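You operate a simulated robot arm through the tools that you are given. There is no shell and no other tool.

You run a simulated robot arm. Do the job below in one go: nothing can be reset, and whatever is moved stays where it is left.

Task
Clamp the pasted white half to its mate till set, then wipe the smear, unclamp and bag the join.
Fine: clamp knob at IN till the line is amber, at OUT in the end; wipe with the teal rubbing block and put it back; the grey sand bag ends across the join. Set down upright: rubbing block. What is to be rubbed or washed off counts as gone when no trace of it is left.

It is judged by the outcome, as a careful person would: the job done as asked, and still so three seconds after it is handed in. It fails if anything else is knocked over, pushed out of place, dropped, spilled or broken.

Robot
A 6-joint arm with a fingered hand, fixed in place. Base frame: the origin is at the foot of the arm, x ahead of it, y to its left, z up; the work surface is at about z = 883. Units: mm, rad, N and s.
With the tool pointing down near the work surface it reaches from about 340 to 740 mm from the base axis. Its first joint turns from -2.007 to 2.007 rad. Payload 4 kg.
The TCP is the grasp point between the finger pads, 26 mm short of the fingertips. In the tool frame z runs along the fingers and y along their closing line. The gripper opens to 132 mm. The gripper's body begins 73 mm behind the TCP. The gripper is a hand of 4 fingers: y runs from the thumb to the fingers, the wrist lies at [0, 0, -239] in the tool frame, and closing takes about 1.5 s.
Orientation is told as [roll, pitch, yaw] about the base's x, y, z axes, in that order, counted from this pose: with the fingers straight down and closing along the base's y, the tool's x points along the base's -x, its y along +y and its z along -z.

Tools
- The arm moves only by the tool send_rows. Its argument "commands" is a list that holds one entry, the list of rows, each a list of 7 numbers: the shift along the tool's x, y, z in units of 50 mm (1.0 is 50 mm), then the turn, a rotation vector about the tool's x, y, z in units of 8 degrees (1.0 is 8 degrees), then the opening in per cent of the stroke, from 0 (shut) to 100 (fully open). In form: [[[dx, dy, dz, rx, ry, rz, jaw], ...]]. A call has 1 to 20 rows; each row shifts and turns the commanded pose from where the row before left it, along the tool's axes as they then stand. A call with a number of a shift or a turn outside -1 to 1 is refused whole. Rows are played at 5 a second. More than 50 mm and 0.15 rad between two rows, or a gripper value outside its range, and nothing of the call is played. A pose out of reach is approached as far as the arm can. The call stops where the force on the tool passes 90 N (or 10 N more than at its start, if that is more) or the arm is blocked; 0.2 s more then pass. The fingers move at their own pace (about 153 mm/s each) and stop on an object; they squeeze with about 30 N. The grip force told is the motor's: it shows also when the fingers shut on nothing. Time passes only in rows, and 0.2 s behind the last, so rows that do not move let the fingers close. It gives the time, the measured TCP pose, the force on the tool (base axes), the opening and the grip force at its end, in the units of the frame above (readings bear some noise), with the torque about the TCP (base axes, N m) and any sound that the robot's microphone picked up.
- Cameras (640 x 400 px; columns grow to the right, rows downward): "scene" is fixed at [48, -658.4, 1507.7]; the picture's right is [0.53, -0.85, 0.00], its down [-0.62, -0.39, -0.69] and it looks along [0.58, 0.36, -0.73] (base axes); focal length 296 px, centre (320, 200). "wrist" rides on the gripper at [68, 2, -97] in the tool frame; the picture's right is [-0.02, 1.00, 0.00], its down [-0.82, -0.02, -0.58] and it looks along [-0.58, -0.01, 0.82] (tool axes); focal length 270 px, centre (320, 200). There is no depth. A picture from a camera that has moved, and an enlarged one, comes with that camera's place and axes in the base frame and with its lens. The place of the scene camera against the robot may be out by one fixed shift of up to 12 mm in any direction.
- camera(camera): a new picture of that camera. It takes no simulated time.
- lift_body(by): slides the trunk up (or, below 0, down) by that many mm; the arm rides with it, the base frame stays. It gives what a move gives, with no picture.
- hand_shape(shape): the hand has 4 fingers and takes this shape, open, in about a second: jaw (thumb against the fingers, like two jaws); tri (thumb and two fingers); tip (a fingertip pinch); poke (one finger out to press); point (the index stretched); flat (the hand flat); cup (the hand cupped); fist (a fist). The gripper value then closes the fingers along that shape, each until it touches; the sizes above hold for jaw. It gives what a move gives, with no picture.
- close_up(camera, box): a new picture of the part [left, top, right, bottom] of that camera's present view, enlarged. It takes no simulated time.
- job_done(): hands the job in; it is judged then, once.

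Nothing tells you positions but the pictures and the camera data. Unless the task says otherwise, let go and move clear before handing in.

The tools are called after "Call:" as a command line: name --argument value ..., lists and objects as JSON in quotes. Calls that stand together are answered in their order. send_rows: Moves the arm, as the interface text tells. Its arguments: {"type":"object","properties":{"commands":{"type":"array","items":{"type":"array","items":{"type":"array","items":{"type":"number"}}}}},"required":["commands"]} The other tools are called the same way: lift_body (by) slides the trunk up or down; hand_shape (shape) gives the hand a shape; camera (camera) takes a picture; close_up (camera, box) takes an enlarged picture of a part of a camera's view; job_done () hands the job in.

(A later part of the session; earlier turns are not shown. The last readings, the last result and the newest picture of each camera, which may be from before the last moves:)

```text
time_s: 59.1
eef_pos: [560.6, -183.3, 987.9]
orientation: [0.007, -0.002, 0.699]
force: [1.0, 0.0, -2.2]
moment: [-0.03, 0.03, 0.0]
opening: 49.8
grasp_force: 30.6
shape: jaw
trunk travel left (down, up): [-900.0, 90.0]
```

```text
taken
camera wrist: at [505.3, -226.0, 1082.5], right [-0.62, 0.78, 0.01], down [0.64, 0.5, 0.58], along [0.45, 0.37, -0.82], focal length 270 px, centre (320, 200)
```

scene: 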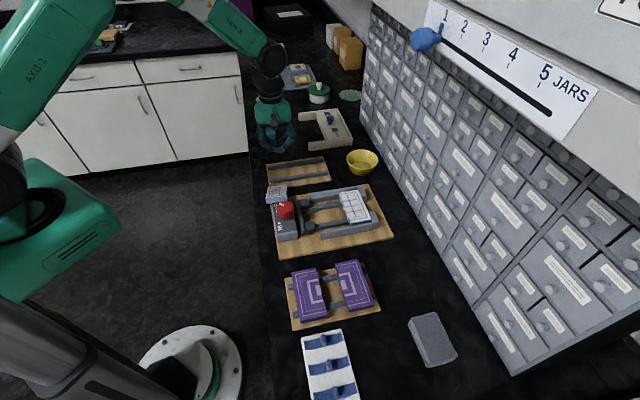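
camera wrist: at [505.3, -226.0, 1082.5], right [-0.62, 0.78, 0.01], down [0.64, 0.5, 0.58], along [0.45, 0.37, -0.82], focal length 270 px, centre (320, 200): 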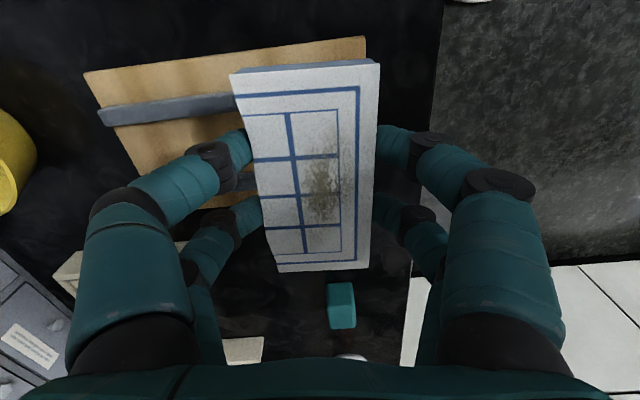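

Call:
send_rows --commands '[[[0.15, -0.096, 0, 0, 0, 0, 0], [0.3, -0.193, 0, 0, 0, 0, 0], [0.4, -0.257, 0, 0, 0, 0, 0], [0.4, -0.257, 0, 0, 0, 0, 0], [0.4, -0.257, 0, 0, 0, 0, 0], [0.4, -0.257, 0, 0, 0, 0, 0], [0.4, -0.257, 0, 0, 0, 0, 0], [0.4, -0.257, 0, 0, 0, 0, 0], [0.4, -0.257, 0, 0, 0, 0, 0], [0.3, -0.193, 0, 0, 0, 0, 0], [0.16, -0.103, 0, 0, 0, 0, 0], [0.1, -0.064, 0, 0, 0, 0, 0], [0, 0, 0, 0, 0, 0, 0]]]'

Call:
camera --camera "wrist"

Call:
close_up --camera "scene" --box '[265, 160, 405, 260]'

```text
time_s: 61.9
eef_pos: [491.3, -400.6, 985.1]
orientation: [0.007, 0.001, 0.695]
force: [0.0, 0.0, -1.3]
moment: [-0.01, 0.02, -0.03]
opening: 50.0
grasp_force: 29.6
shape: jaw
trunk travel left (down, up): [-900.0, 90.0]
```

```text
taken
camera wrist: at [438.1, -442.1, 1081.1], right [-0.62, 0.78, 0.01], down [0.64, 0.5, 0.58], along [0.45, 0.36, -0.82], focal length 270 px, centre (320, 200)
```

wrist: 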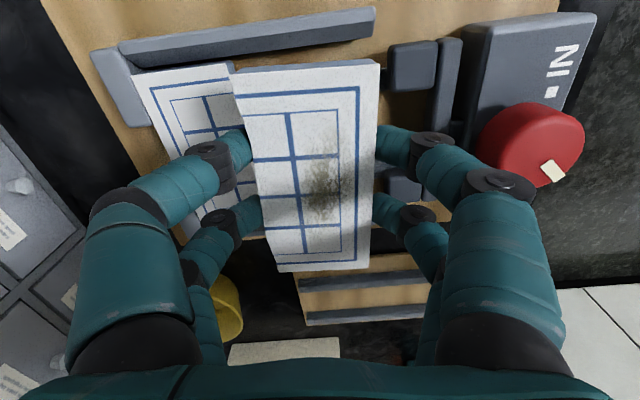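

```text
4.00 times, centred on (335, 210) of scene
camera zoom: at [48.0, -658.4, 1507.7], right [0.53, -0.85, 0.0], down [-0.62, -0.39, -0.69], along [0.58, 0.36, -0.73], focal length 1184 px, centre (260, 160)
```

zoom: 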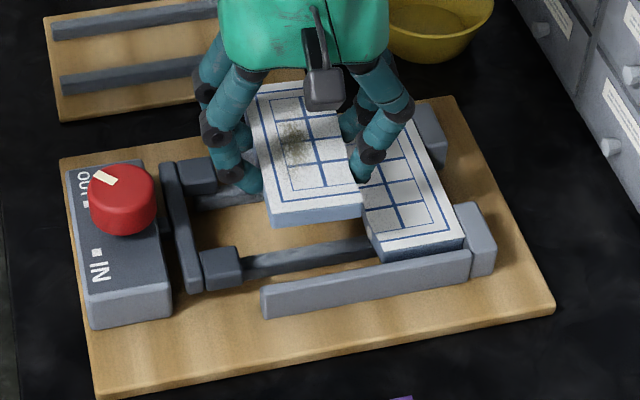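

Call:
send_rows --commands '[[[-0.05, 0.005, 0, 0, 0, -0.05, 0], [0, 0, 0.2, 0, 0, 0, 0], [0, 0, 0.3, 0, 0, 0, 0], [0, 0, 0.2, 0, 0, 0, 0], [0, 0, 0, 0, 0, 0, 0]]]'

Call:
camera --camera "wrist"

Call:
close_up --camera "scene" --box '[295, 170, 395, 245]'

Call:
close_up --camera "wrist" --box '[60, 0, 260, 150]'

Call:
close_up --camera "wrist" --box '[340, 0, 500, 220]'

```text
time_s: 63.1
eef_pos: [495.5, -396.1, 950.0]
orientation: [0.007, 0.003, 0.701]
force: [-0.7, -0.1, -3.2]
moment: [-0.04, 0.03, -0.01]
opening: 50.1
grasp_force: 29.8
shape: jaw
trunk travel left (down, up): [-900.0, 90.0]
```

```text
taken
camera wrist: at [441.0, -440.0, 1046.3], right [-0.63, 0.78, 0.01], down [0.64, 0.51, 0.57], along [0.44, 0.36, -0.82], focal length 270 px, centre (320, 200)
```

wrist: 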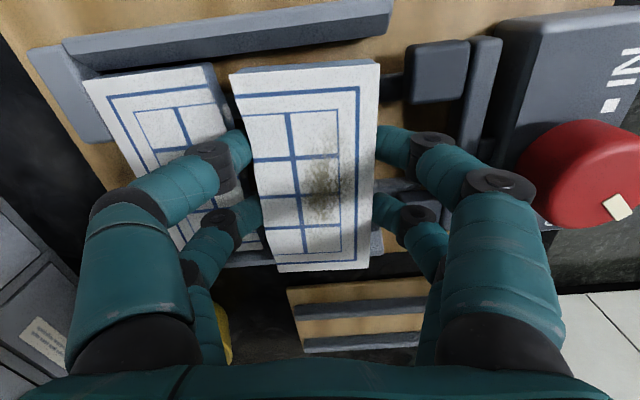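

```text
5.33 times, centred on (345, 208) of scene
camera zoom: at [48.0, -658.4, 1507.7], right [0.53, -0.85, 0.0], down [-0.62, -0.39, -0.69], along [0.58, 0.36, -0.73], focal length 1579 px, centre (187, 160)
```

zoom: 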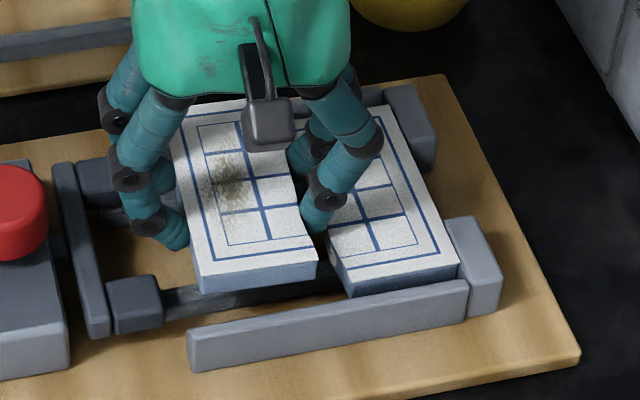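

```text
2.67 times, centred on (160, 75) of wrist
camera zoom: at [441.0, -440.0, 1046.3], right [-0.63, 0.78, 0.01], down [0.64, 0.51, 0.57], along [0.44, 0.36, -0.82], focal length 721 px, centre (747, 533)
```

zoom: 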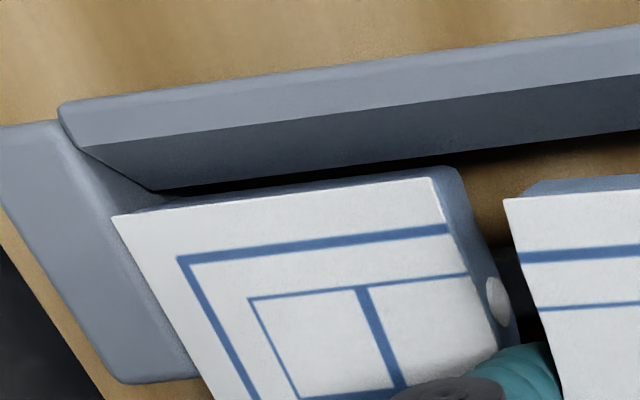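

```text
1.82 times, centred on (420, 110) of wrist
camera zoom: at [441.0, -440.0, 1046.3], right [-0.63, 0.78, 0.01], down [0.64, 0.51, 0.57], along [0.44, 0.36, -0.82], focal length 491 px, centre (138, 364)
```

zoom: 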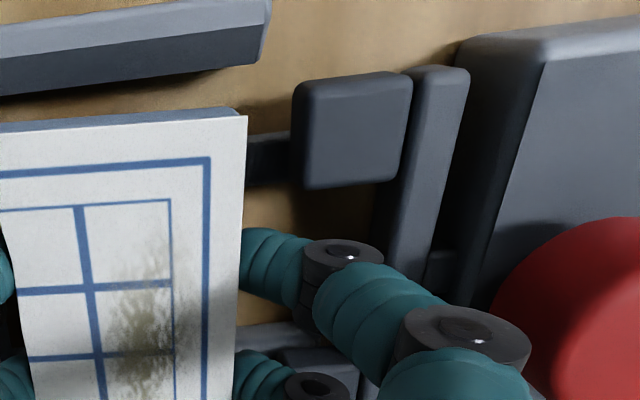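

The half is centred over the channel within about a millimetre, with roughly 17 mm free to the jaw pads and to the pasted edge. I'll lower it in small steps watching the force.

Call:
send_rows --commands '[[[0.014, 0, 0.1, 0, 0, 0, 0], [0, 0, 0.1, 0, 0, 0, 0], [0, 0, 0, 0, 0, 0, 0]]]'

Call:
send_rows --commands '[[[0, 0, 0.06, 0, 0, 0, 0], [0, 0, 0, 0, 0, 0, 0]]]'

Call:
close_up --camera "scene" --box '[295, 170, 395, 245]'

Call:
camera --camera "wrist"

```text
time_s: 63.9
eef_pos: [493.8, -398.4, 940.6]
orientation: [0.006, 0.004, 0.702]
force: [-0.9, -0.4, -1.4]
moment: [0.02, 0.0, -0.02]
opening: 49.9
grasp_force: 30.4
shape: jaw
trunk travel left (down, up): [-900.0, 90.0]
```

```text
time_s: 64.5
eef_pos: [492.6, -398.3, 937.2]
orientation: [0.005, 0.004, 0.699]
force: [-3.1, 1.9, 4.8]
moment: [-0.13, -0.19, 0.05]
opening: 50.0
grasp_force: 30.0
shape: jaw
trunk travel left (down, up): [-900.0, 90.0]
```

```text
5.33 times, centred on (345, 208) of scene
camera zoom: at [48.0, -658.4, 1507.7], right [0.53, -0.85, 0.0], down [-0.62, -0.39, -0.69], along [0.58, 0.36, -0.73], focal length 1579 px, centre (187, 160)
```

zoom: 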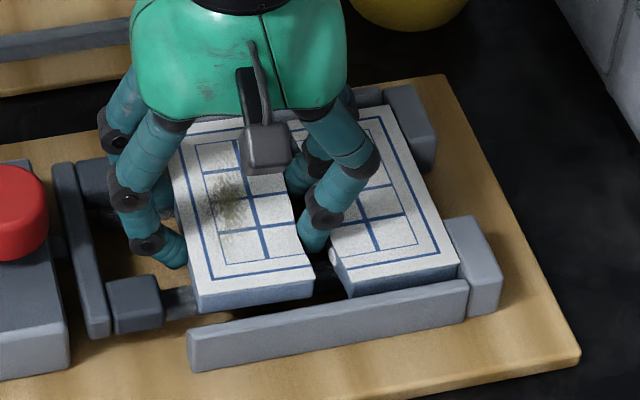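

```text
taken
camera wrist: at [439.6, -440.0, 1034.0], right [-0.63, 0.78, 0.01], down [0.64, 0.51, 0.57], along [0.45, 0.36, -0.82], focal length 270 px, centre (320, 200)
```

wrist: 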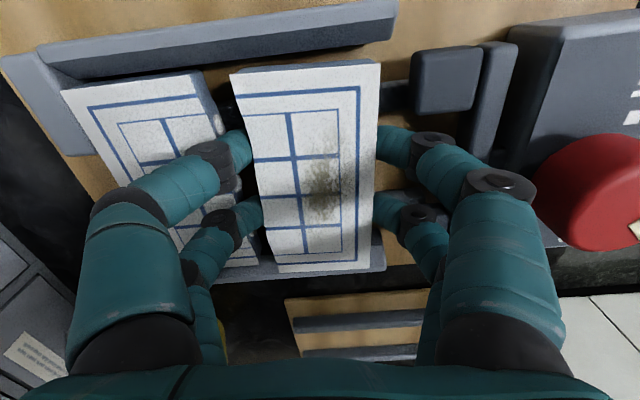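

A mate-side finger seems to have touched the pasted half lightly. I'll rise slightly, shift 5 mm toward the jaw and look again before lowering.

Call:
send_rows --commands '[[[0, 0, -0.08, 0, 0, 0, 0], [0.008, 0.1, 0, 0, 0, 0, 0], [0, 0, 0, 0, 0, 0, 0]]]'

Call:
send_rows --commands '[[[0, 0, 0.08, 0, 0, 0, 0], [0, 0, 0, 0, 0, 0, 0]]]'

Call:
send_rows --commands '[[[0, 0, 0.06, 0, 0, 0, 0], [0, 0, 0, 0, 0, 0, 0]]]'

Call:
close_up --camera "scene" --box '[305, 180, 375, 235]'

Call:
close_up --camera "wrist" --box '[180, 40, 460, 290]'

```text
time_s: 65.3
eef_pos: [490.3, -392.9, 940.4]
orientation: [0.007, 0.004, 0.701]
force: [0.0, -1.0, -2.5]
moment: [-0.01, 0.04, -0.01]
opening: 49.7
grasp_force: 30.2
shape: jaw
trunk travel left (down, up): [-900.0, 90.0]
```

```text
time_s: 65.9
eef_pos: [489.7, -393.5, 937.8]
orientation: [0.007, 0.004, 0.7]
force: [-1.3, -0.7, -0.5]
moment: [0.08, -0.03, 0.0]
opening: 49.9
grasp_force: 30.3
shape: jaw
trunk travel left (down, up): [-900.0, 90.0]
```

```text
time_s: 66.5
eef_pos: [489.9, -394.3, 934.2]
orientation: [0.008, 0.004, 0.701]
force: [-1.7, -2.3, 2.3]
moment: [0.17, -0.06, 0.08]
opening: 50.0
grasp_force: 30.0
shape: jaw
trunk travel left (down, up): [-900.0, 90.0]
```

```text
7.27 times, centred on (340, 208) of scene
camera zoom: at [48.0, -658.4, 1507.7], right [0.53, -0.85, 0.0], down [-0.62, -0.39, -0.69], along [0.58, 0.36, -0.73], focal length 2153 px, centre (174, 146)
```

zoom: 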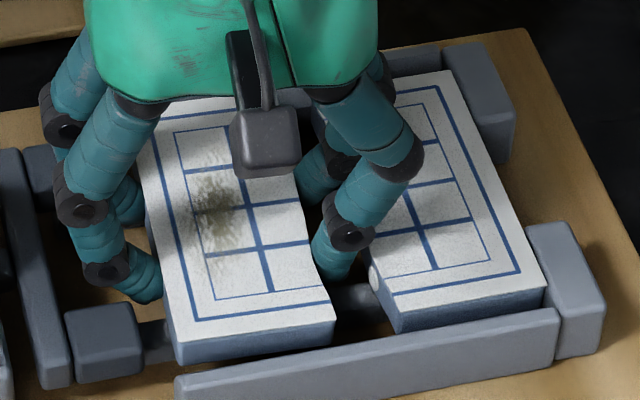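

```text
1.60 times, centred on (320, 165) of wrist
camera zoom: at [435.4, -437.0, 1031.1], right [-0.63, 0.78, 0.01], down [0.64, 0.51, 0.57], along [0.45, 0.36, -0.82], focal length 432 px, centre (320, 256)
```

zoom: 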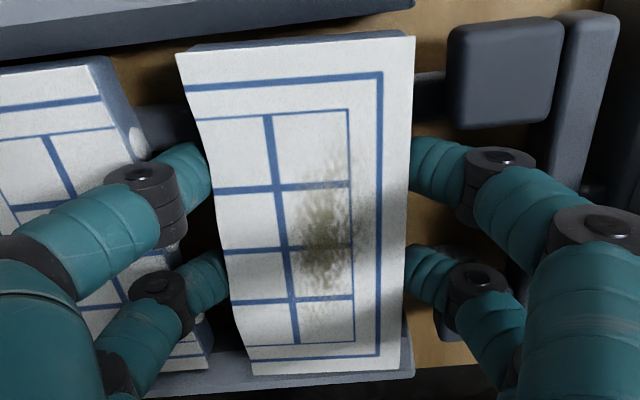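

Call:
send_rows --commands '[[[0.03, 0, 0, 0, 0, 0, 0], [0, 0, 0.05, 0, 0, 0, 0], [0, 0, 0, 0, 0, 0, 0]]]'

Call:
send_rows --commands '[[[0, 0, 0.05, 0, 0, 0, 0], [0, 0, 0, 0, 0, 0, 0]]]'

```text
time_s: 67.3
eef_pos: [487.6, -394.8, 932.3]
orientation: [0.006, 0.005, 0.701]
force: [-0.3, 1.6, -0.4]
moment: [0.01, -0.06, 0.03]
opening: 49.6
grasp_force: 29.9
shape: jaw
trunk travel left (down, up): [-900.0, 90.0]
```

```text
time_s: 67.9
eef_pos: [488.0, -395.2, 929.7]
orientation: [0.005, 0.006, 0.7]
force: [-5.2, 4.2, 7.4]
moment: [-0.25, -0.35, 0.0]
opening: 50.1
grasp_force: 30.3
shape: jaw
trunk travel left (down, up): [-900.0, 90.0]
```

Call:
send_rows --commands '[[[0, 0, -0.06, 0, 0, 0, 0], [0.008, 0.1, 0, 0, 0, 0, 0], [0, 0, 0, 0, 0, 0, 0]]]'

Call:
send_rows --commands '[[[0, 0, 0.06, 0, 0, 0, 0], [0, 0, 0, 0, 0, 0, 0]]]'

Call:
close_up --camera "scene" --box '[295, 180, 375, 240]'

Call:
close_up --camera "wrist" --box '[180, 40, 460, 290]'

```text
time_s: 68.7
eef_pos: [484.7, -391.4, 932.4]
orientation: [0.007, 0.004, 0.7]
force: [-0.2, 0.4, -2.5]
moment: [0.02, 0.01, 0.0]
opening: 50.2
grasp_force: 30.1
shape: jaw
trunk travel left (down, up): [-900.0, 90.0]
```

```text
time_s: 69.3
eef_pos: [485.6, -389.6, 930.5]
orientation: [0.005, 0.006, 0.7]
force: [0.5, 0.6, 5.5]
moment: [-0.22, -0.03, -0.01]
opening: 50.0
grasp_force: 30.0
shape: jaw
trunk travel left (down, up): [-900.0, 90.0]
```

```text
6.67 times, centred on (335, 210) of scene
camera zoom: at [48.0, -658.4, 1507.7], right [0.53, -0.85, 0.0], down [-0.62, -0.39, -0.69], along [0.58, 0.36, -0.73], focal length 1974 px, centre (220, 133)
```

zoom: 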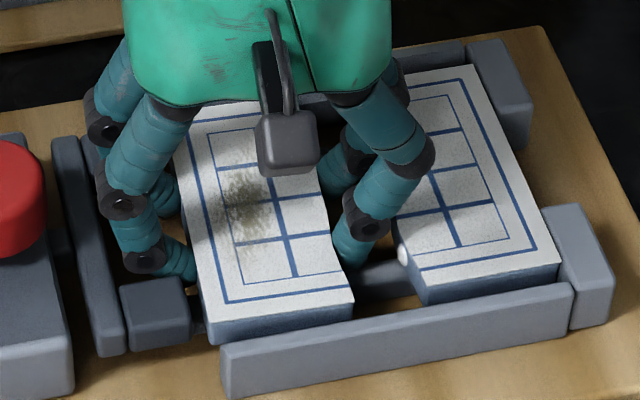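

```text
1.60 times, centred on (320, 165) of wrist
camera zoom: at [431.2, -433.8, 1026.8], right [-0.63, 0.78, 0.0], down [0.64, 0.51, 0.57], along [0.45, 0.36, -0.82], focal length 432 px, centre (320, 256)
```

zoom: 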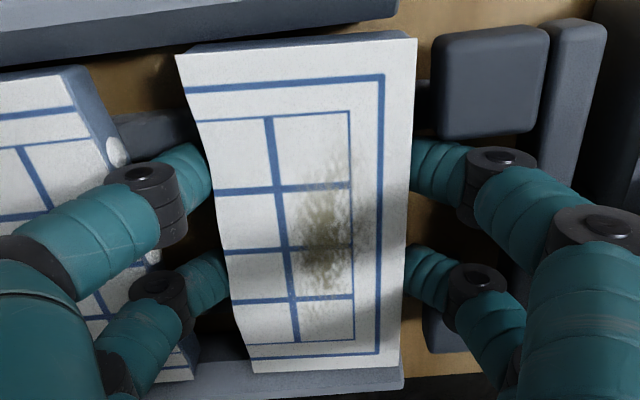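

Call:
send_rows --commands '[[[0, 0, 0, 0, 0, -0.15, 0], [0, 0, 0, 0, 0, 0, 0]]]'

Call:
send_rows --commands '[[[0, 0, 0.04, 0, 0, 0, 0], [0, 0, 0, 0, 0, 0, 0]]]'

```text
time_s: 69.9
eef_pos: [486.6, -391.0, 930.1]
orientation: [0.005, 0.01, 0.717]
force: [-13.3, -20.7, 8.3]
moment: [-0.51, 0.17, 0.07]
opening: 50.0
grasp_force: 30.0
shape: jaw
out of reach, approached as far as the arm can: row 1
trunk travel left (down, up): [-900.0, 90.0]
```

```text
time_s: 70.5
eef_pos: [486.0, -389.6, 929.8]
orientation: [0.003, 0.007, 0.72]
force: [-18.9, -28.3, 21.0]
moment: [-1.05, 0.24, 0.07]
opening: 50.5
grasp_force: 29.8
shape: jaw
trunk travel left (down, up): [-900.0, 90.0]
```

Call:
send_rows --commands '[[[0.06, 0, -0.03, 0, 0, 0, 0], [0, 0, 0, 0, 0, 0, 0]]]'

Call:
camera --camera "wrist"

```text
time_s: 71.1
eef_pos: [486.8, -389.7, 930.1]
orientation: [0.004, 0.006, 0.717]
force: [-16.1, -29.5, 17.5]
moment: [-1.09, 0.14, 0.02]
opening: 50.3
grasp_force: 30.3
shape: jaw
out of reach, approached as far as the arm can: row 1
trunk travel left (down, up): [-900.0, 90.0]
```

```text
taken
camera wrist: at [433.4, -432.4, 1026.7], right [-0.64, 0.77, 0.0], down [0.63, 0.52, 0.57], along [0.44, 0.37, -0.82], focal length 270 px, centre (320, 200)
```

wrist: 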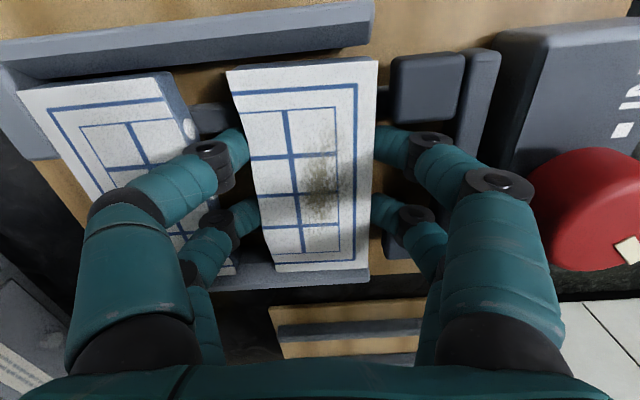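

Call:
send_rows --commands '[[[0, 0, -0.02, 0, 0, 0.12, 0], [0.05, 0, 0, 0, 0, 0, 0], [0, 0, 0, 0, 0, 0, 0]]]'

```text
time_s: 71.9
eef_pos: [485.8, -389.6, 929.8]
orientation: [0.007, 0.002, 0.707]
force: [-10.1, -26.6, 12.1]
moment: [-1.09, -0.05, 0.32]
opening: 51.2
grasp_force: 30.0
shape: jaw
trunk travel left (down, up): [-900.0, 90.0]
```

Call:
send_rows --commands '[[[0.08, 0, -0.04, 0, 0, 0, 0], [0, 0, 0, 0, 0, 0, 0]]]'

Call:
close_up --camera "scene" --box '[295, 170, 375, 240]'

Call:
close_up --camera "wrist" --box '[180, 40, 460, 290]'

```text
time_s: 72.5
eef_pos: [483.8, -389.6, 930.5]
orientation: [0.01, 0.005, 0.703]
force: [-4.6, -13.6, 0.9]
moment: [-0.43, 0.0, 0.07]
opening: 50.9
grasp_force: 30.6
shape: jaw
trunk travel left (down, up): [-900.0, 90.0]
```

```text
5.71 times, centred on (335, 205) of scene
camera zoom: at [48.0, -658.4, 1507.7], right [0.53, -0.85, 0.0], down [-0.62, -0.39, -0.69], along [0.58, 0.36, -0.73], focal length 1692 px, centre (234, 171)
```

zoom: 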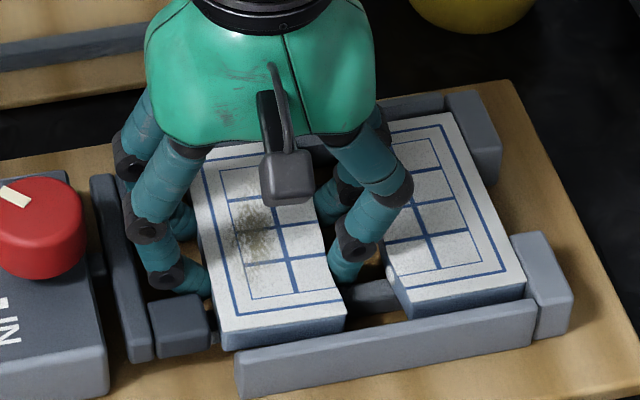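

```text
1.60 times, centred on (320, 165) of wrist
camera zoom: at [430.9, -431.6, 1027.0], right [-0.63, 0.78, 0.01], down [0.64, 0.51, 0.57], along [0.44, 0.37, -0.82], focal length 432 px, centre (320, 256)
```

zoom: 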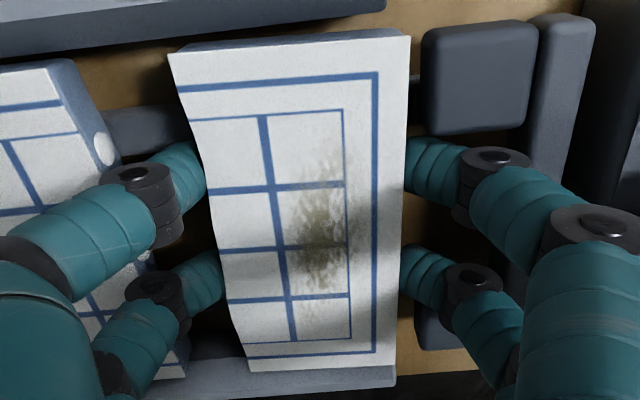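

Call:
send_rows --commands '[[[0.03, -0.02, 0, 0, 0, 0, 0], [0, 0, 0.06, 0, 0, 0, 0], [0, 0, 0, 0, 0, 0, 0]]]'

Call:
send_rows --commands '[[[0, 0, 0.05, 0, 0, 0, 0], [0, 0, 0, 0, 0, 0, 0]]]'

Call:
close_up --camera "wrist" --box '[180, 40, 460, 290]'

```text
time_s: 73.3
eef_pos: [485.6, -389.6, 930.6]
orientation: [0.005, 0.006, 0.703]
force: [-1.9, 2.4, 12.9]
moment: [-0.28, -0.14, 0.15]
opening: 50.5
grasp_force: 30.0
shape: jaw
trunk travel left (down, up): [-900.0, 90.0]
```

```text
time_s: 73.9
eef_pos: [484.3, -389.1, 929.7]
orientation: [-0.001, 0.005, 0.703]
force: [1.5, 4.4, 30.3]
moment: [-0.47, -0.17, 0.17]
opening: 50.7
grasp_force: 29.9
shape: jaw
trunk travel left (down, up): [-900.0, 90.0]
```

```text
1.60 times, centred on (320, 165) of wrist
camera zoom: at [430.3, -431.5, 1026.2], right [-0.63, 0.78, 0.0], down [0.64, 0.51, 0.57], along [0.45, 0.36, -0.82], focal length 432 px, centre (320, 256)
```

zoom: 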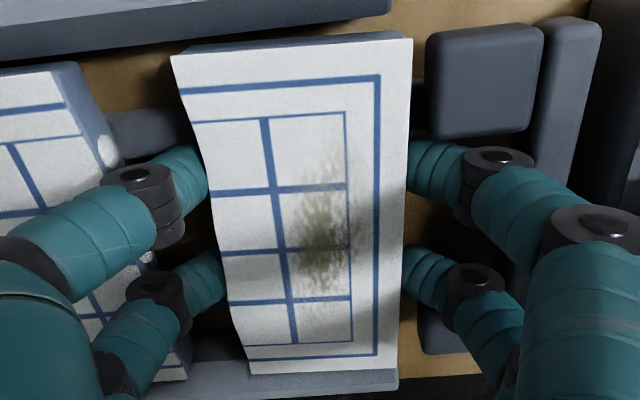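

The vertical force is now balanced, and comparing heights, the clamp rails sit about 5 mm higher than the small board's, so the half is seated on them. I'll ease the pressure, open slightly and lift straight out.

Call:
send_rows --commands '[[[0, 0, -0.06, 0, 0, 0, 30], [0, 0, 0, 0, 0, 0, 40], [0, 0, 0, 0, 0, 0, 43], [0, 0, 0, 0, 0, 0, 43], [0, 0, 0, 0, 0, 0, 43]]]'

Call:
close_up --camera "wrist" --box '[180, 40, 460, 290]'

Call:
close_up --camera "scene" --box '[295, 170, 375, 240]'

```text
time_s: 75.1
eef_pos: [483.6, -389.1, 929.4]
orientation: [0.008, 0.006, 0.703]
force: [2.6, 1.6, 13.5]
moment: [-0.58, -0.22, 0.13]
opening: 57.3
grasp_force: 0.1
shape: jaw
trunk travel left (down, up): [-900.0, 90.0]
```

```text
1.60 times, centred on (320, 165) of wrist
camera zoom: at [430.3, -431.8, 1026.2], right [-0.63, 0.78, 0.01], down [0.64, 0.51, 0.57], along [0.44, 0.36, -0.82], focal length 432 px, centre (320, 256)
```

zoom: 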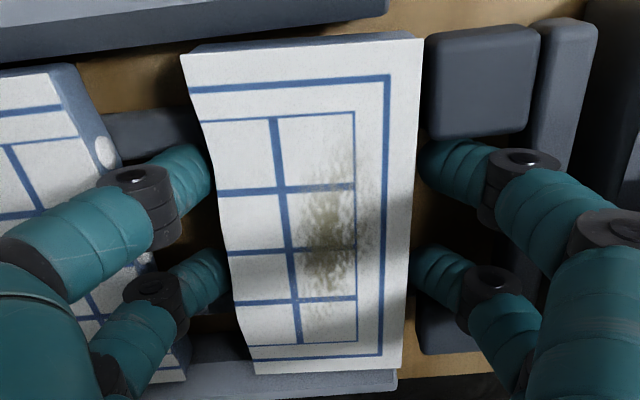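

```text
5.71 times, centred on (335, 205) of scene
camera zoom: at [48.0, -658.4, 1507.7], right [0.53, -0.85, 0.0], down [-0.62, -0.39, -0.69], along [0.58, 0.36, -0.73], focal length 1692 px, centre (234, 171)
```

zoom: 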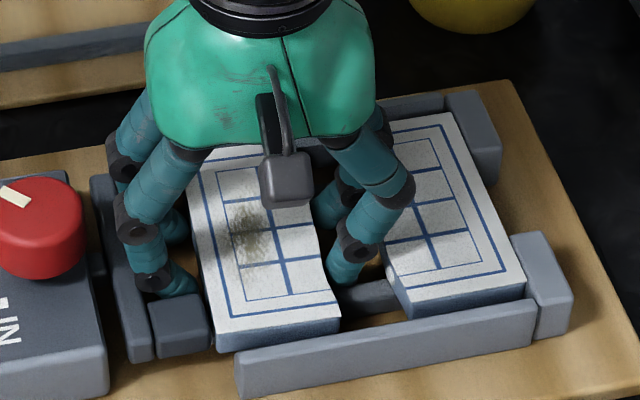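

Call:
send_rows --commands '[[[0, 0, -0.1, 0, 0, 0, 43], [0, 0, -0.1, 0, 0, 0, 43], [0, 0, 0, 0, 0, 0, 43]]]'

Call:
close_up --camera "wrist" --box '[180, 40, 460, 290]'

Call:
close_up --camera "scene" --box '[295, 170, 375, 240]'

```text
time_s: 75.9
eef_pos: [483.6, -390.7, 939.6]
orientation: [0.005, 0.007, 0.704]
force: [-0.1, -0.2, 0.6]
moment: [0.04, -0.01, 0.01]
opening: 56.5
grasp_force: 0.0
shape: jaw
trunk travel left (down, up): [-900.0, 90.0]
```

```text
1.60 times, centred on (320, 165) of wrist
camera zoom: at [430.7, -433.3, 1035.3], right [-0.63, 0.78, 0.01], down [0.64, 0.51, 0.57], along [0.44, 0.36, -0.82], focal length 432 px, centre (320, 256)
```

zoom: 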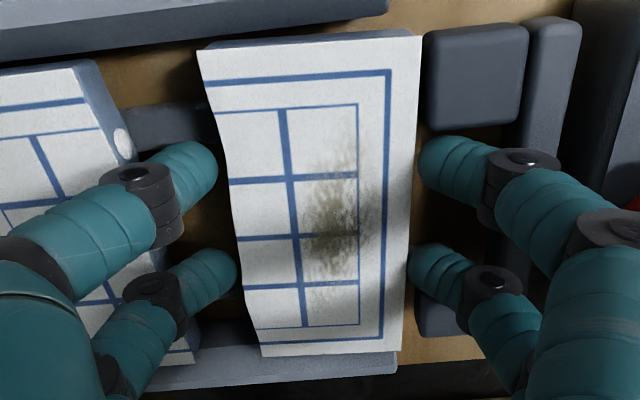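

```text
5.71 times, centred on (335, 205) of scene
camera zoom: at [48.0, -658.4, 1507.7], right [0.53, -0.85, 0.0], down [-0.62, -0.39, -0.69], along [0.58, 0.36, -0.73], focal length 1692 px, centre (234, 171)
```

zoom: 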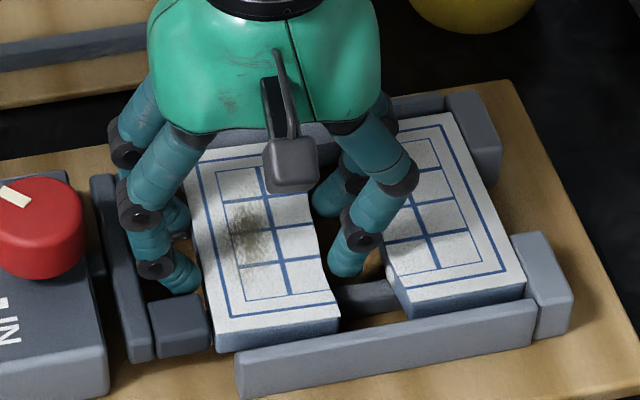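

Call:
send_rows --commands '[[[0, 0, -0.5, 0, 0, 0, 43], [0, 0, -0.7, 0, 0, 0, 43], [0, 0, -0.9, 0, 0, 0, 50], [0, 0, -0.9, 0, 0, 0, 60], [0, 0, 0, 0, 0, 0, 60]]]'

Call:
camera --camera "wrist"

Call:
close_up --camera "scene" --box '[265, 170, 405, 260]'

Call:
close_up --camera "scene" --box '[305, 180, 375, 235]'

```text
time_s: 77.1
eef_pos: [488.1, -390.7, 1089.5]
orientation: [0.008, 0.006, 0.7]
force: [0.0, -0.2, 0.7]
moment: [0.0, -0.01, -0.02]
opening: 78.6
grasp_force: 0.0
shape: jaw
trunk travel left (down, up): [-900.0, 90.0]
```

```text
taken
camera wrist: at [434.3, -433.7, 1185.7], right [-0.63, 0.78, 0.01], down [0.64, 0.51, 0.57], along [0.44, 0.36, -0.82], focal length 270 px, centre (320, 200)
```

wrist: 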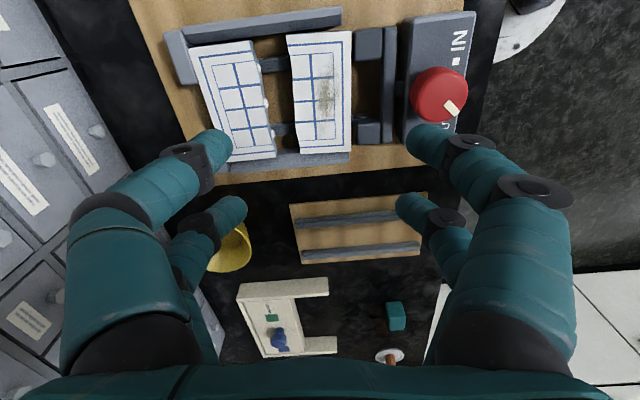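

```text
4.44 times, centred on (335, 215) of scene
camera zoom: at [48.0, -658.4, 1507.7], right [0.53, -0.85, 0.0], down [-0.62, -0.39, -0.69], along [0.58, 0.36, -0.73], focal length 1316 px, centre (253, 133)
```

zoom: 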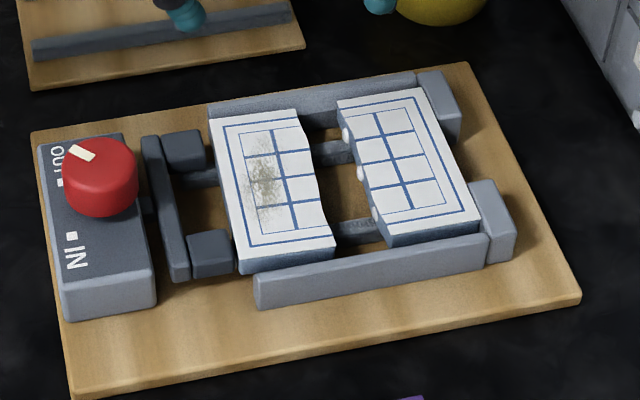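

```text
7.27 times, centred on (340, 208) of scene
camera zoom: at [48.0, -658.4, 1507.7], right [0.53, -0.85, 0.0], down [-0.62, -0.39, -0.69], along [0.58, 0.36, -0.73], focal length 2153 px, centre (174, 146)
```

zoom: 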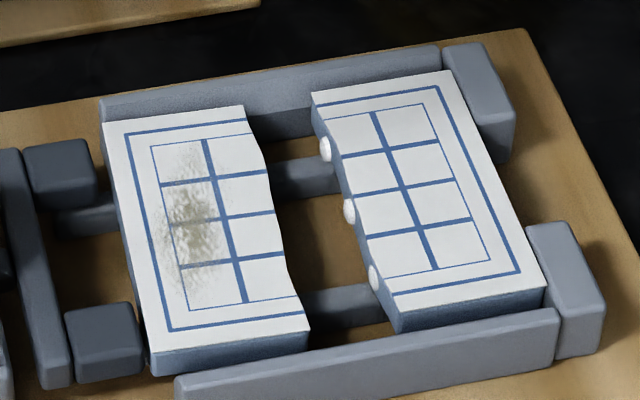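

The half is seated in the channel with its joining edge facing the pasted one. Next is the knob: I'll move above it and turn the hand to about −50° so there's room for a 90° counter-clockwise turn.

Call:
send_rows --commands '[[[0.037, 0.635, 0, 0, 0, 0, 60], [0.037, 0.635, 0, 0, 0, 0, 60], [0.037, 0.635, 0, 0, 0, 0, 60], [0, 0, 0, 0, 0, 0.939, 60], [0, 0, 0, 0, 0, 0.939, 60], [0, 0, 0, 0, 0, 0.939, 60], [0, 0, 0, 0, 0, 0.939, 60], [0, 0, 0, 0, 0, 0.939, 60], [0, 0, 0, 0, 0, 0.939, 60], [0, 0, 0, 0, 0, 0.939, 60], [0, 0, 0, 0, 0, 0.939, 60], [0, 0, 0, 0, 0, 0.939, 60], [0, 0, 0, 0, 0, 0.939, 60], [0, 0, 0, 0, 0, 0.939, 60], [0, 0, 0, 0, 0, 0.939, 60], [0, 0, 0.8, 0, 0, 0, 60], [0, 0, 0.5, 0, 0, 0, 60], [0, 0, 0, 0, 0, 0, 60]]]'

Call:
camera --camera "wrist"

Call:
close_up --camera "scene" --box '[255, 150, 355, 225]'

```text
time_s: 80.9
eef_pos: [418.5, -323.1, 1024.4]
orientation: [0.002, 0.01, -0.864]
force: [0.5, -0.1, 0.0]
moment: [-0.01, 0.01, -0.01]
opening: 78.9
grasp_force: 0.1
shape: jaw
trunk travel left (down, up): [-900.0, 90.0]
```

```text
taken
camera wrist: at [374.2, -269.9, 1121.1], right [0.78, 0.63, 0.0], down [0.52, -0.64, 0.57], along [0.36, -0.44, -0.82], focal length 270 px, centre (320, 200)
```

wrist: 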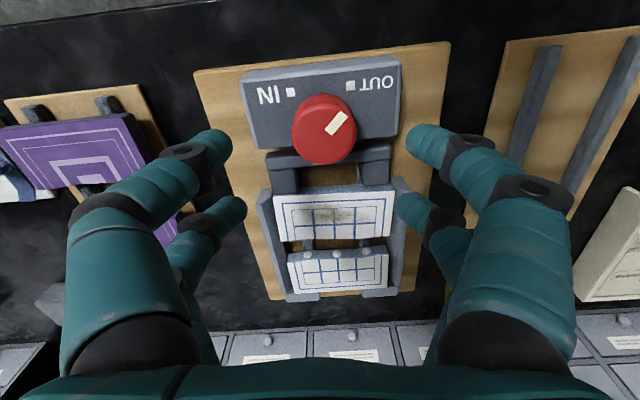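

```text
5.33 times, centred on (305, 188) of scene
camera zoom: at [48.0, -658.4, 1507.7], right [0.53, -0.85, 0.0], down [-0.62, -0.39, -0.69], along [0.58, 0.36, -0.73], focal length 1579 px, centre (400, 267)
```

zoom: 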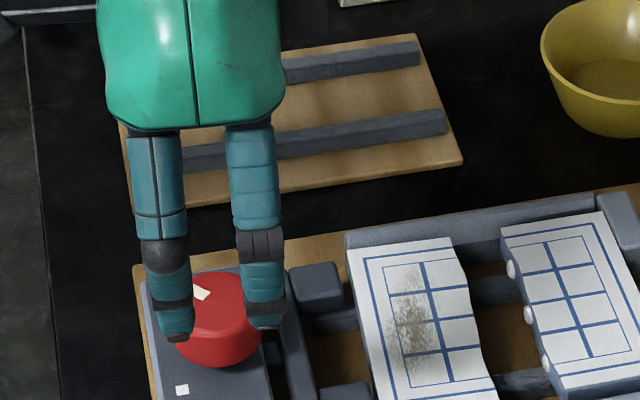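

Call:
send_rows --commands '[[[-0.02, 0.085, 0.5, 0, 0, 0, 60], [0, 0, 0.5, 0, 0, 0, 60], [0, 0, 0, 0, 0, 0, 60]]]'

Call:
camera --camera "wrist"

Call:
close_up --camera "scene" --box '[255, 180, 325, 235]'

```text
time_s: 81.7
eef_pos: [423.7, -322.4, 974.5]
orientation: [0.003, 0.008, -0.865]
force: [0.4, -0.1, 0.4]
moment: [-0.03, 0.03, -0.02]
opening: 78.6
grasp_force: 0.0
shape: jaw
trunk travel left (down, up): [-900.0, 90.0]
```

```text
taken
camera wrist: at [379.7, -268.5, 1071.9], right [0.78, 0.63, 0.0], down [0.52, -0.64, 0.57], along [0.36, -0.44, -0.82], focal length 270 px, centre (320, 200)
```

wrist: 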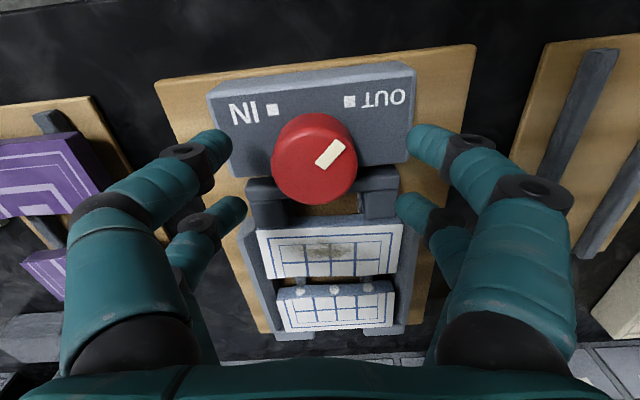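

```text
7.27 times, centred on (290, 208) of scene
camera zoom: at [48.0, -658.4, 1507.7], right [0.53, -0.85, 0.0], down [-0.62, -0.39, -0.69], along [0.58, 0.36, -0.73], focal length 2153 px, centre (538, 146)
```

zoom: 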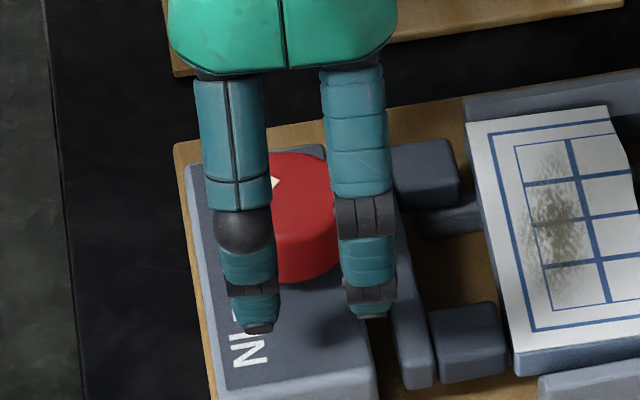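

Call:
send_rows --commands '[[[0.02, 0, 0.2, 0, 0, 0, 55], [0, 0, 0, 0, 0, 0, 45], [0, 0, 0, 0, 0, 0, 35], [0, 0, 0, 0, 0, 0, 25], [0, 0, 0, 0, 0, 0, 0], [0, 0, 0, 0, 0, 0, 0], [0, 0, 0, 0, 0, 0, 0]]]'

Call:
camera --camera "wrist"

Call:
close_up --camera "scene" --box '[255, 180, 325, 235]'

```text
time_s: 83.3
eef_pos: [424.4, -322.1, 966.1]
orientation: [0.002, 0.004, -0.864]
force: [7.0, -7.6, -3.5]
moment: [-0.25, -0.15, -0.03]
opening: 20.3
grasp_force: 29.3
shape: jaw
trunk travel left (down, up): [-900.0, 90.0]
```

```text
taken
camera wrist: at [380.1, -268.9, 1061.6], right [0.78, 0.63, 0.0], down [0.52, -0.64, 0.57], along [0.36, -0.44, -0.82], focal length 270 px, centre (320, 200)
```

wrist: 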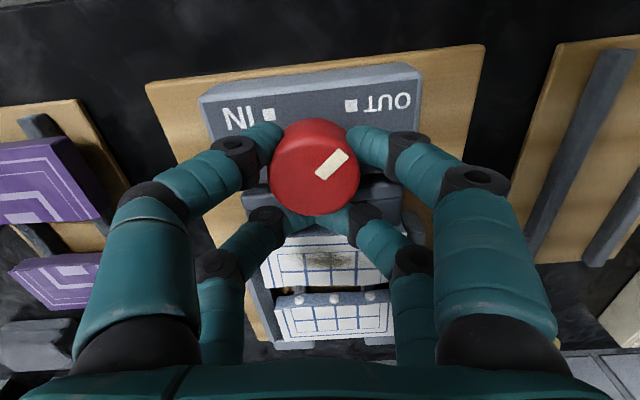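

```text
7.27 times, centred on (290, 208) of scene
camera zoom: at [48.0, -658.4, 1507.7], right [0.53, -0.85, 0.0], down [-0.62, -0.39, -0.69], along [0.58, 0.36, -0.73], focal length 2153 px, centre (538, 146)
```

zoom: 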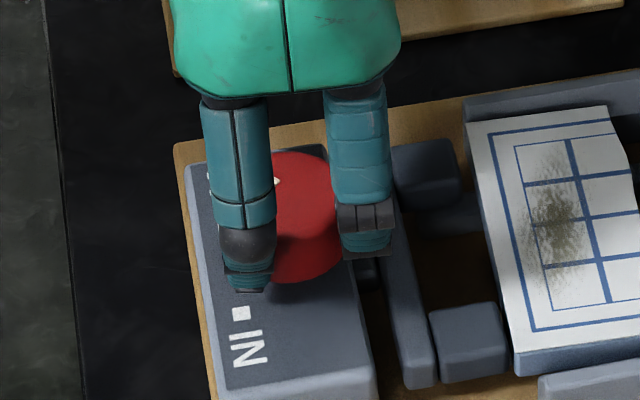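

The front fingers hold the knob while the rear pair closed behind it, so I'm about 7 mm off centre. I'll open, shift toward the front and regrip.

Call:
send_rows --commands '[[[0, 0, 0, 0, 0, 0, 30], [0, 0, 0, 0, 0, 0, 55], [0, 0, 0, 0, 0, 0, 55], [0.14, 0, 0.04, 0, 0, 0, 55], [0, 0, 0, 0, 0, 0, 55]]]'

Call:
camera --camera "wrist"

```text
time_s: 84.5
eef_pos: [417.1, -314.9, 963.6]
orientation: [0.001, 0.006, -0.863]
force: [0.1, 0.9, -0.2]
moment: [-0.01, 0.0, -0.04]
opening: 72.2
grasp_force: 0.1
shape: jaw
trunk travel left (down, up): [-900.0, 90.0]
```

```text
taken
camera wrist: at [374.0, -261.6, 1060.3], right [0.78, 0.63, 0.0], down [0.52, -0.64, 0.57], along [0.36, -0.44, -0.82], focal length 270 px, centre (320, 200)
```

wrist: 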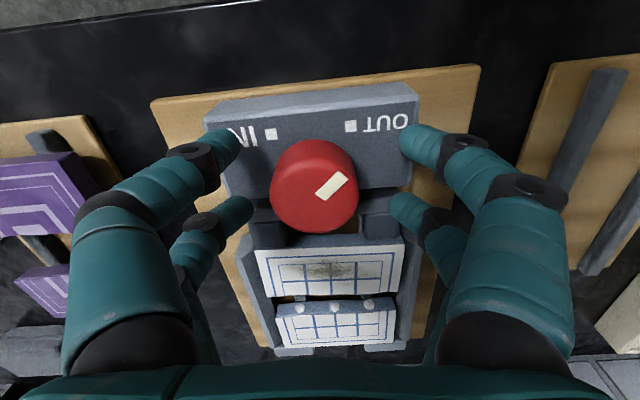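

Call:
send_rows --commands '[[[-0.08, -0.03, 0, 0, 0, 0, 50], [0, 0, 0, 0, 0, 0, 40], [0, 0, 0, 0, 0, 0, 30], [0, 0, 0, 0, 0, 0, 20], [0, 0, 0, 0, 0, 0, 0], [0, 0, 0, 0, 0, 0, 0], [0, 0, 0, 0, 0, 0, 0]]]'

Call:
camera --camera "wrist"

```text
time_s: 86.1
eef_pos: [419.1, -319.7, 962.6]
orientation: [0.003, 0.008, -0.863]
force: [0.8, -1.2, -3.7]
moment: [-0.05, 0.0, 0.02]
opening: 20.1
grasp_force: 30.3
shape: jaw
trunk travel left (down, up): [-900.0, 90.0]
```

```text
taken
camera wrist: at [375.7, -266.1, 1059.3], right [0.78, 0.63, 0.0], down [0.52, -0.64, 0.57], along [0.36, -0.44, -0.82], focal length 270 px, centre (320, 200)
```

wrist: 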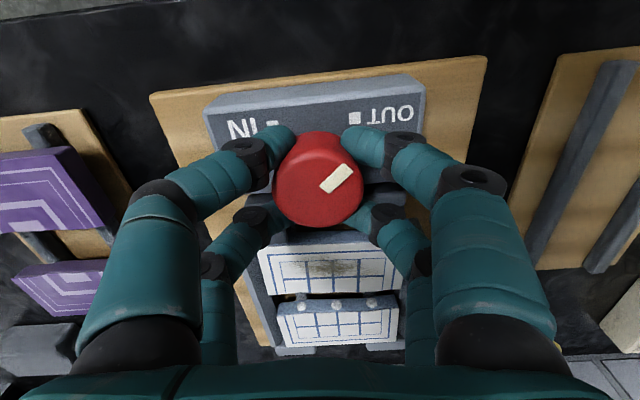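

The knob is now evenly enclosed by the four fingers. I'll turn it counter-clockwise toward IN in steps.

Call:
send_rows --commands '[[[0, 0, 0, 0, 0, -0.4, 0], [0, 0, 0, 0, 0, -0.5, 0], [0, 0, 0, 0, 0, -0.5, 0], [0, 0, 0, 0, 0, -0.5, 0], [0, 0, 0, 0, 0, -0.5, 0], [0, 0, 0, 0, 0, -0.5, 0], [0, 0, 0, 0, 0, 0, 0]]]'

Call:
camera --camera "wrist"

Call:
close_up --camera "scene" --box '[265, 170, 405, 260]'

```text
time_s: 87.7
eef_pos: [420.5, -320.3, 962.4]
orientation: [0.005, 0.004, -0.458]
force: [22.8, 2.7, -4.4]
moment: [0.12, -0.36, -1.03]
opening: 15.3
grasp_force: 29.8
shape: jaw
trunk travel left (down, up): [-900.0, 90.0]
```

```text
taken
camera wrist: at [360.3, -287.6, 1058.5], right [0.47, 0.89, 0.0], down [0.72, -0.38, 0.57], along [0.51, -0.26, -0.82], focal length 270 px, centre (320, 200)
```

wrist: 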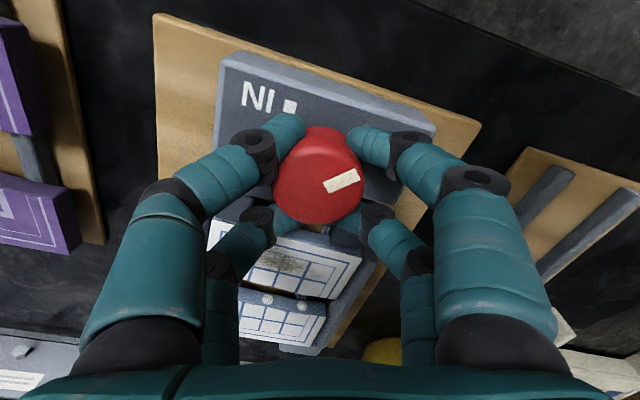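

```text
4.44 times, centred on (335, 215) of scene
camera zoom: at [48.0, -658.4, 1507.7], right [0.53, -0.85, 0.0], down [-0.62, -0.39, -0.69], along [0.58, 0.36, -0.73], focal length 1316 px, centre (253, 133)
```

zoom: 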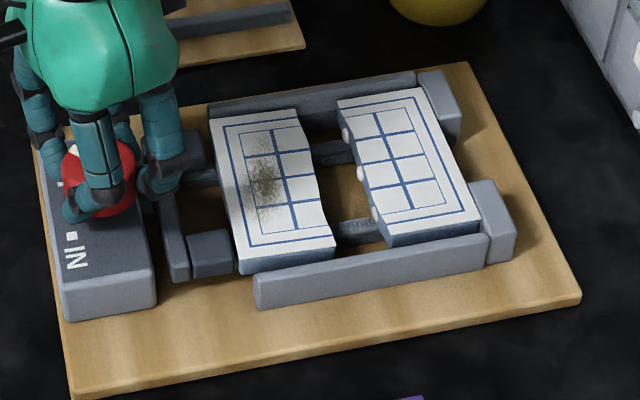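

Call:
send_rows --commands '[[[0, 0, 0, 0, 0, -0.5, 0], [0, 0, 0, 0, 0, -0.5, 0], [0, 0, 0, 0, 0, -0.5, 0], [0, 0, 0, 0, 0, -0.5, 0], [0, 0, 0, 0, 0, 0, 0]]]'

Call:
camera --camera "wrist"

Call:
close_up --camera "scene" --box '[255, 170, 345, 240]'

```text
time_s: 88.9
eef_pos: [423.0, -319.8, 962.1]
orientation: [0.003, 0.005, -0.181]
force: [37.3, 7.6, -14.2]
moment: [0.17, -0.64, -1.48]
opening: 10.0
grasp_force: 29.7
shape: jaw
trunk travel left (down, up): [-900.0, 90.0]
```

```text
taken
camera wrist: at [355.7, -304.8, 1057.4], right [0.2, 0.98, 0.0], down [0.8, -0.17, 0.57], along [0.56, -0.11, -0.82], focal length 270 px, centre (320, 200)
```

wrist: 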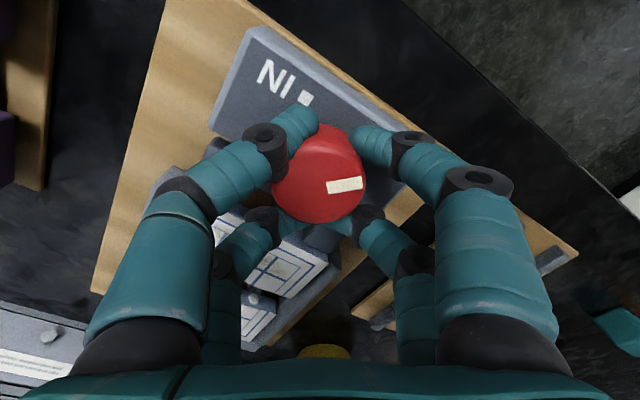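

```text
5.71 times, centred on (300, 205) of scene
camera zoom: at [48.0, -658.4, 1507.7], right [0.53, -0.85, 0.0], down [-0.62, -0.39, -0.69], along [0.58, 0.36, -0.73], focal length 1692 px, centre (434, 171)
```

zoom: 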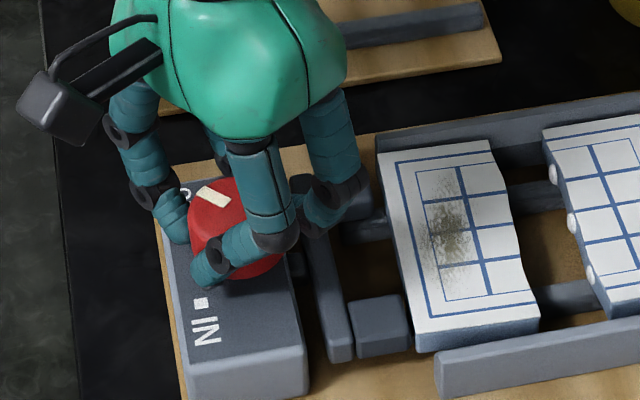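

Call:
send_rows --commands '[[[0, 0, 0, 0, 0, 0, 0], [0, 0, 0, 0, 0, 0, 0], [0, 0, 0, 0, 0, 0, 0], [0, 0, 0, 0, 0, 0, 0], [0, 0, 0, 0, 0, 0, 0], [0, 0, 0, 0, 0, 0, 0]]]'

Call:
close_up --camera "wrist" --box '[220, 60, 420, 260]'

```text
time_s: 90.3
eef_pos: [423.4, -318.9, 960.2]
orientation: [0.004, 0.003, -0.182]
force: [37.9, 9.9, -16.4]
moment: [0.2, -0.7, -1.45]
opening: 10.1
grasp_force: 29.6
shape: jaw
trunk travel left (down, up): [-900.0, 90.0]
```

```text
2.00 times, centred on (320, 160) of wrist
camera zoom: at [355.7, -304.9, 1057.5], right [0.21, 0.98, 0.0], down [0.8, -0.17, 0.57], along [0.56, -0.12, -0.82], focal length 541 px, centre (320, 280)
```

zoom: 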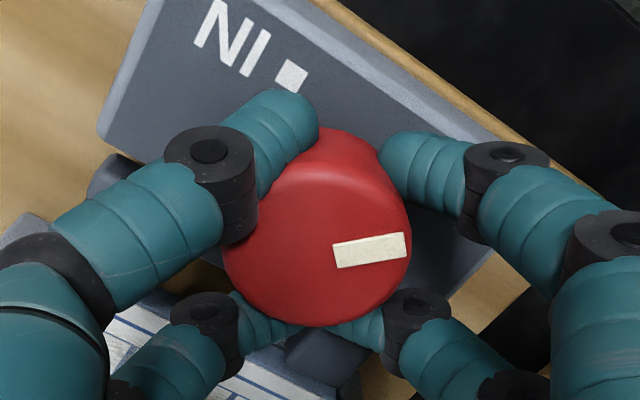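

Call:
close_up --camera "scene" --box '[305, 180, 375, 235]'

Call:
close_up --camera "scene" --box '[265, 185, 315, 225]'

```text
7.27 times, centred on (340, 208) of scene
camera zoom: at [48.0, -658.4, 1507.7], right [0.53, -0.85, 0.0], down [-0.62, -0.39, -0.69], along [0.58, 0.36, -0.73], focal length 2153 px, centre (174, 146)
```

zoom: 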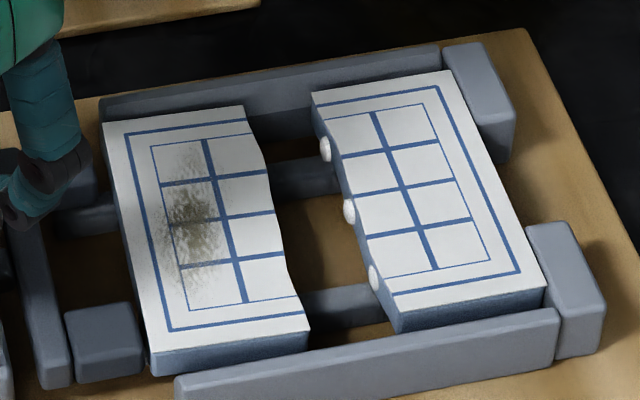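

```text
10.00 times, centred on (290, 205) of scene
camera zoom: at [48.0, -658.4, 1507.7], right [0.53, -0.85, 0.0], down [-0.62, -0.39, -0.69], along [0.58, 0.36, -0.73], focal length 2961 px, centre (620, 150)
```

zoom: 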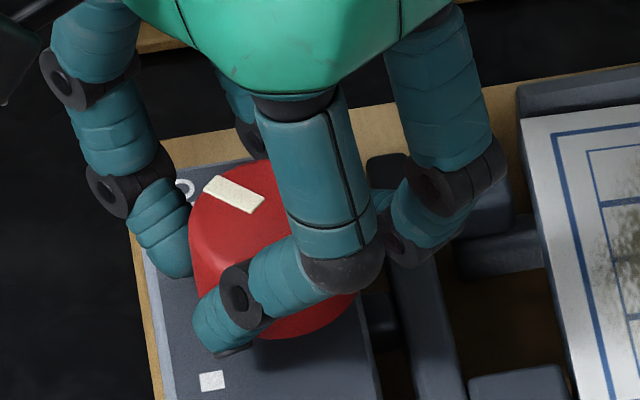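

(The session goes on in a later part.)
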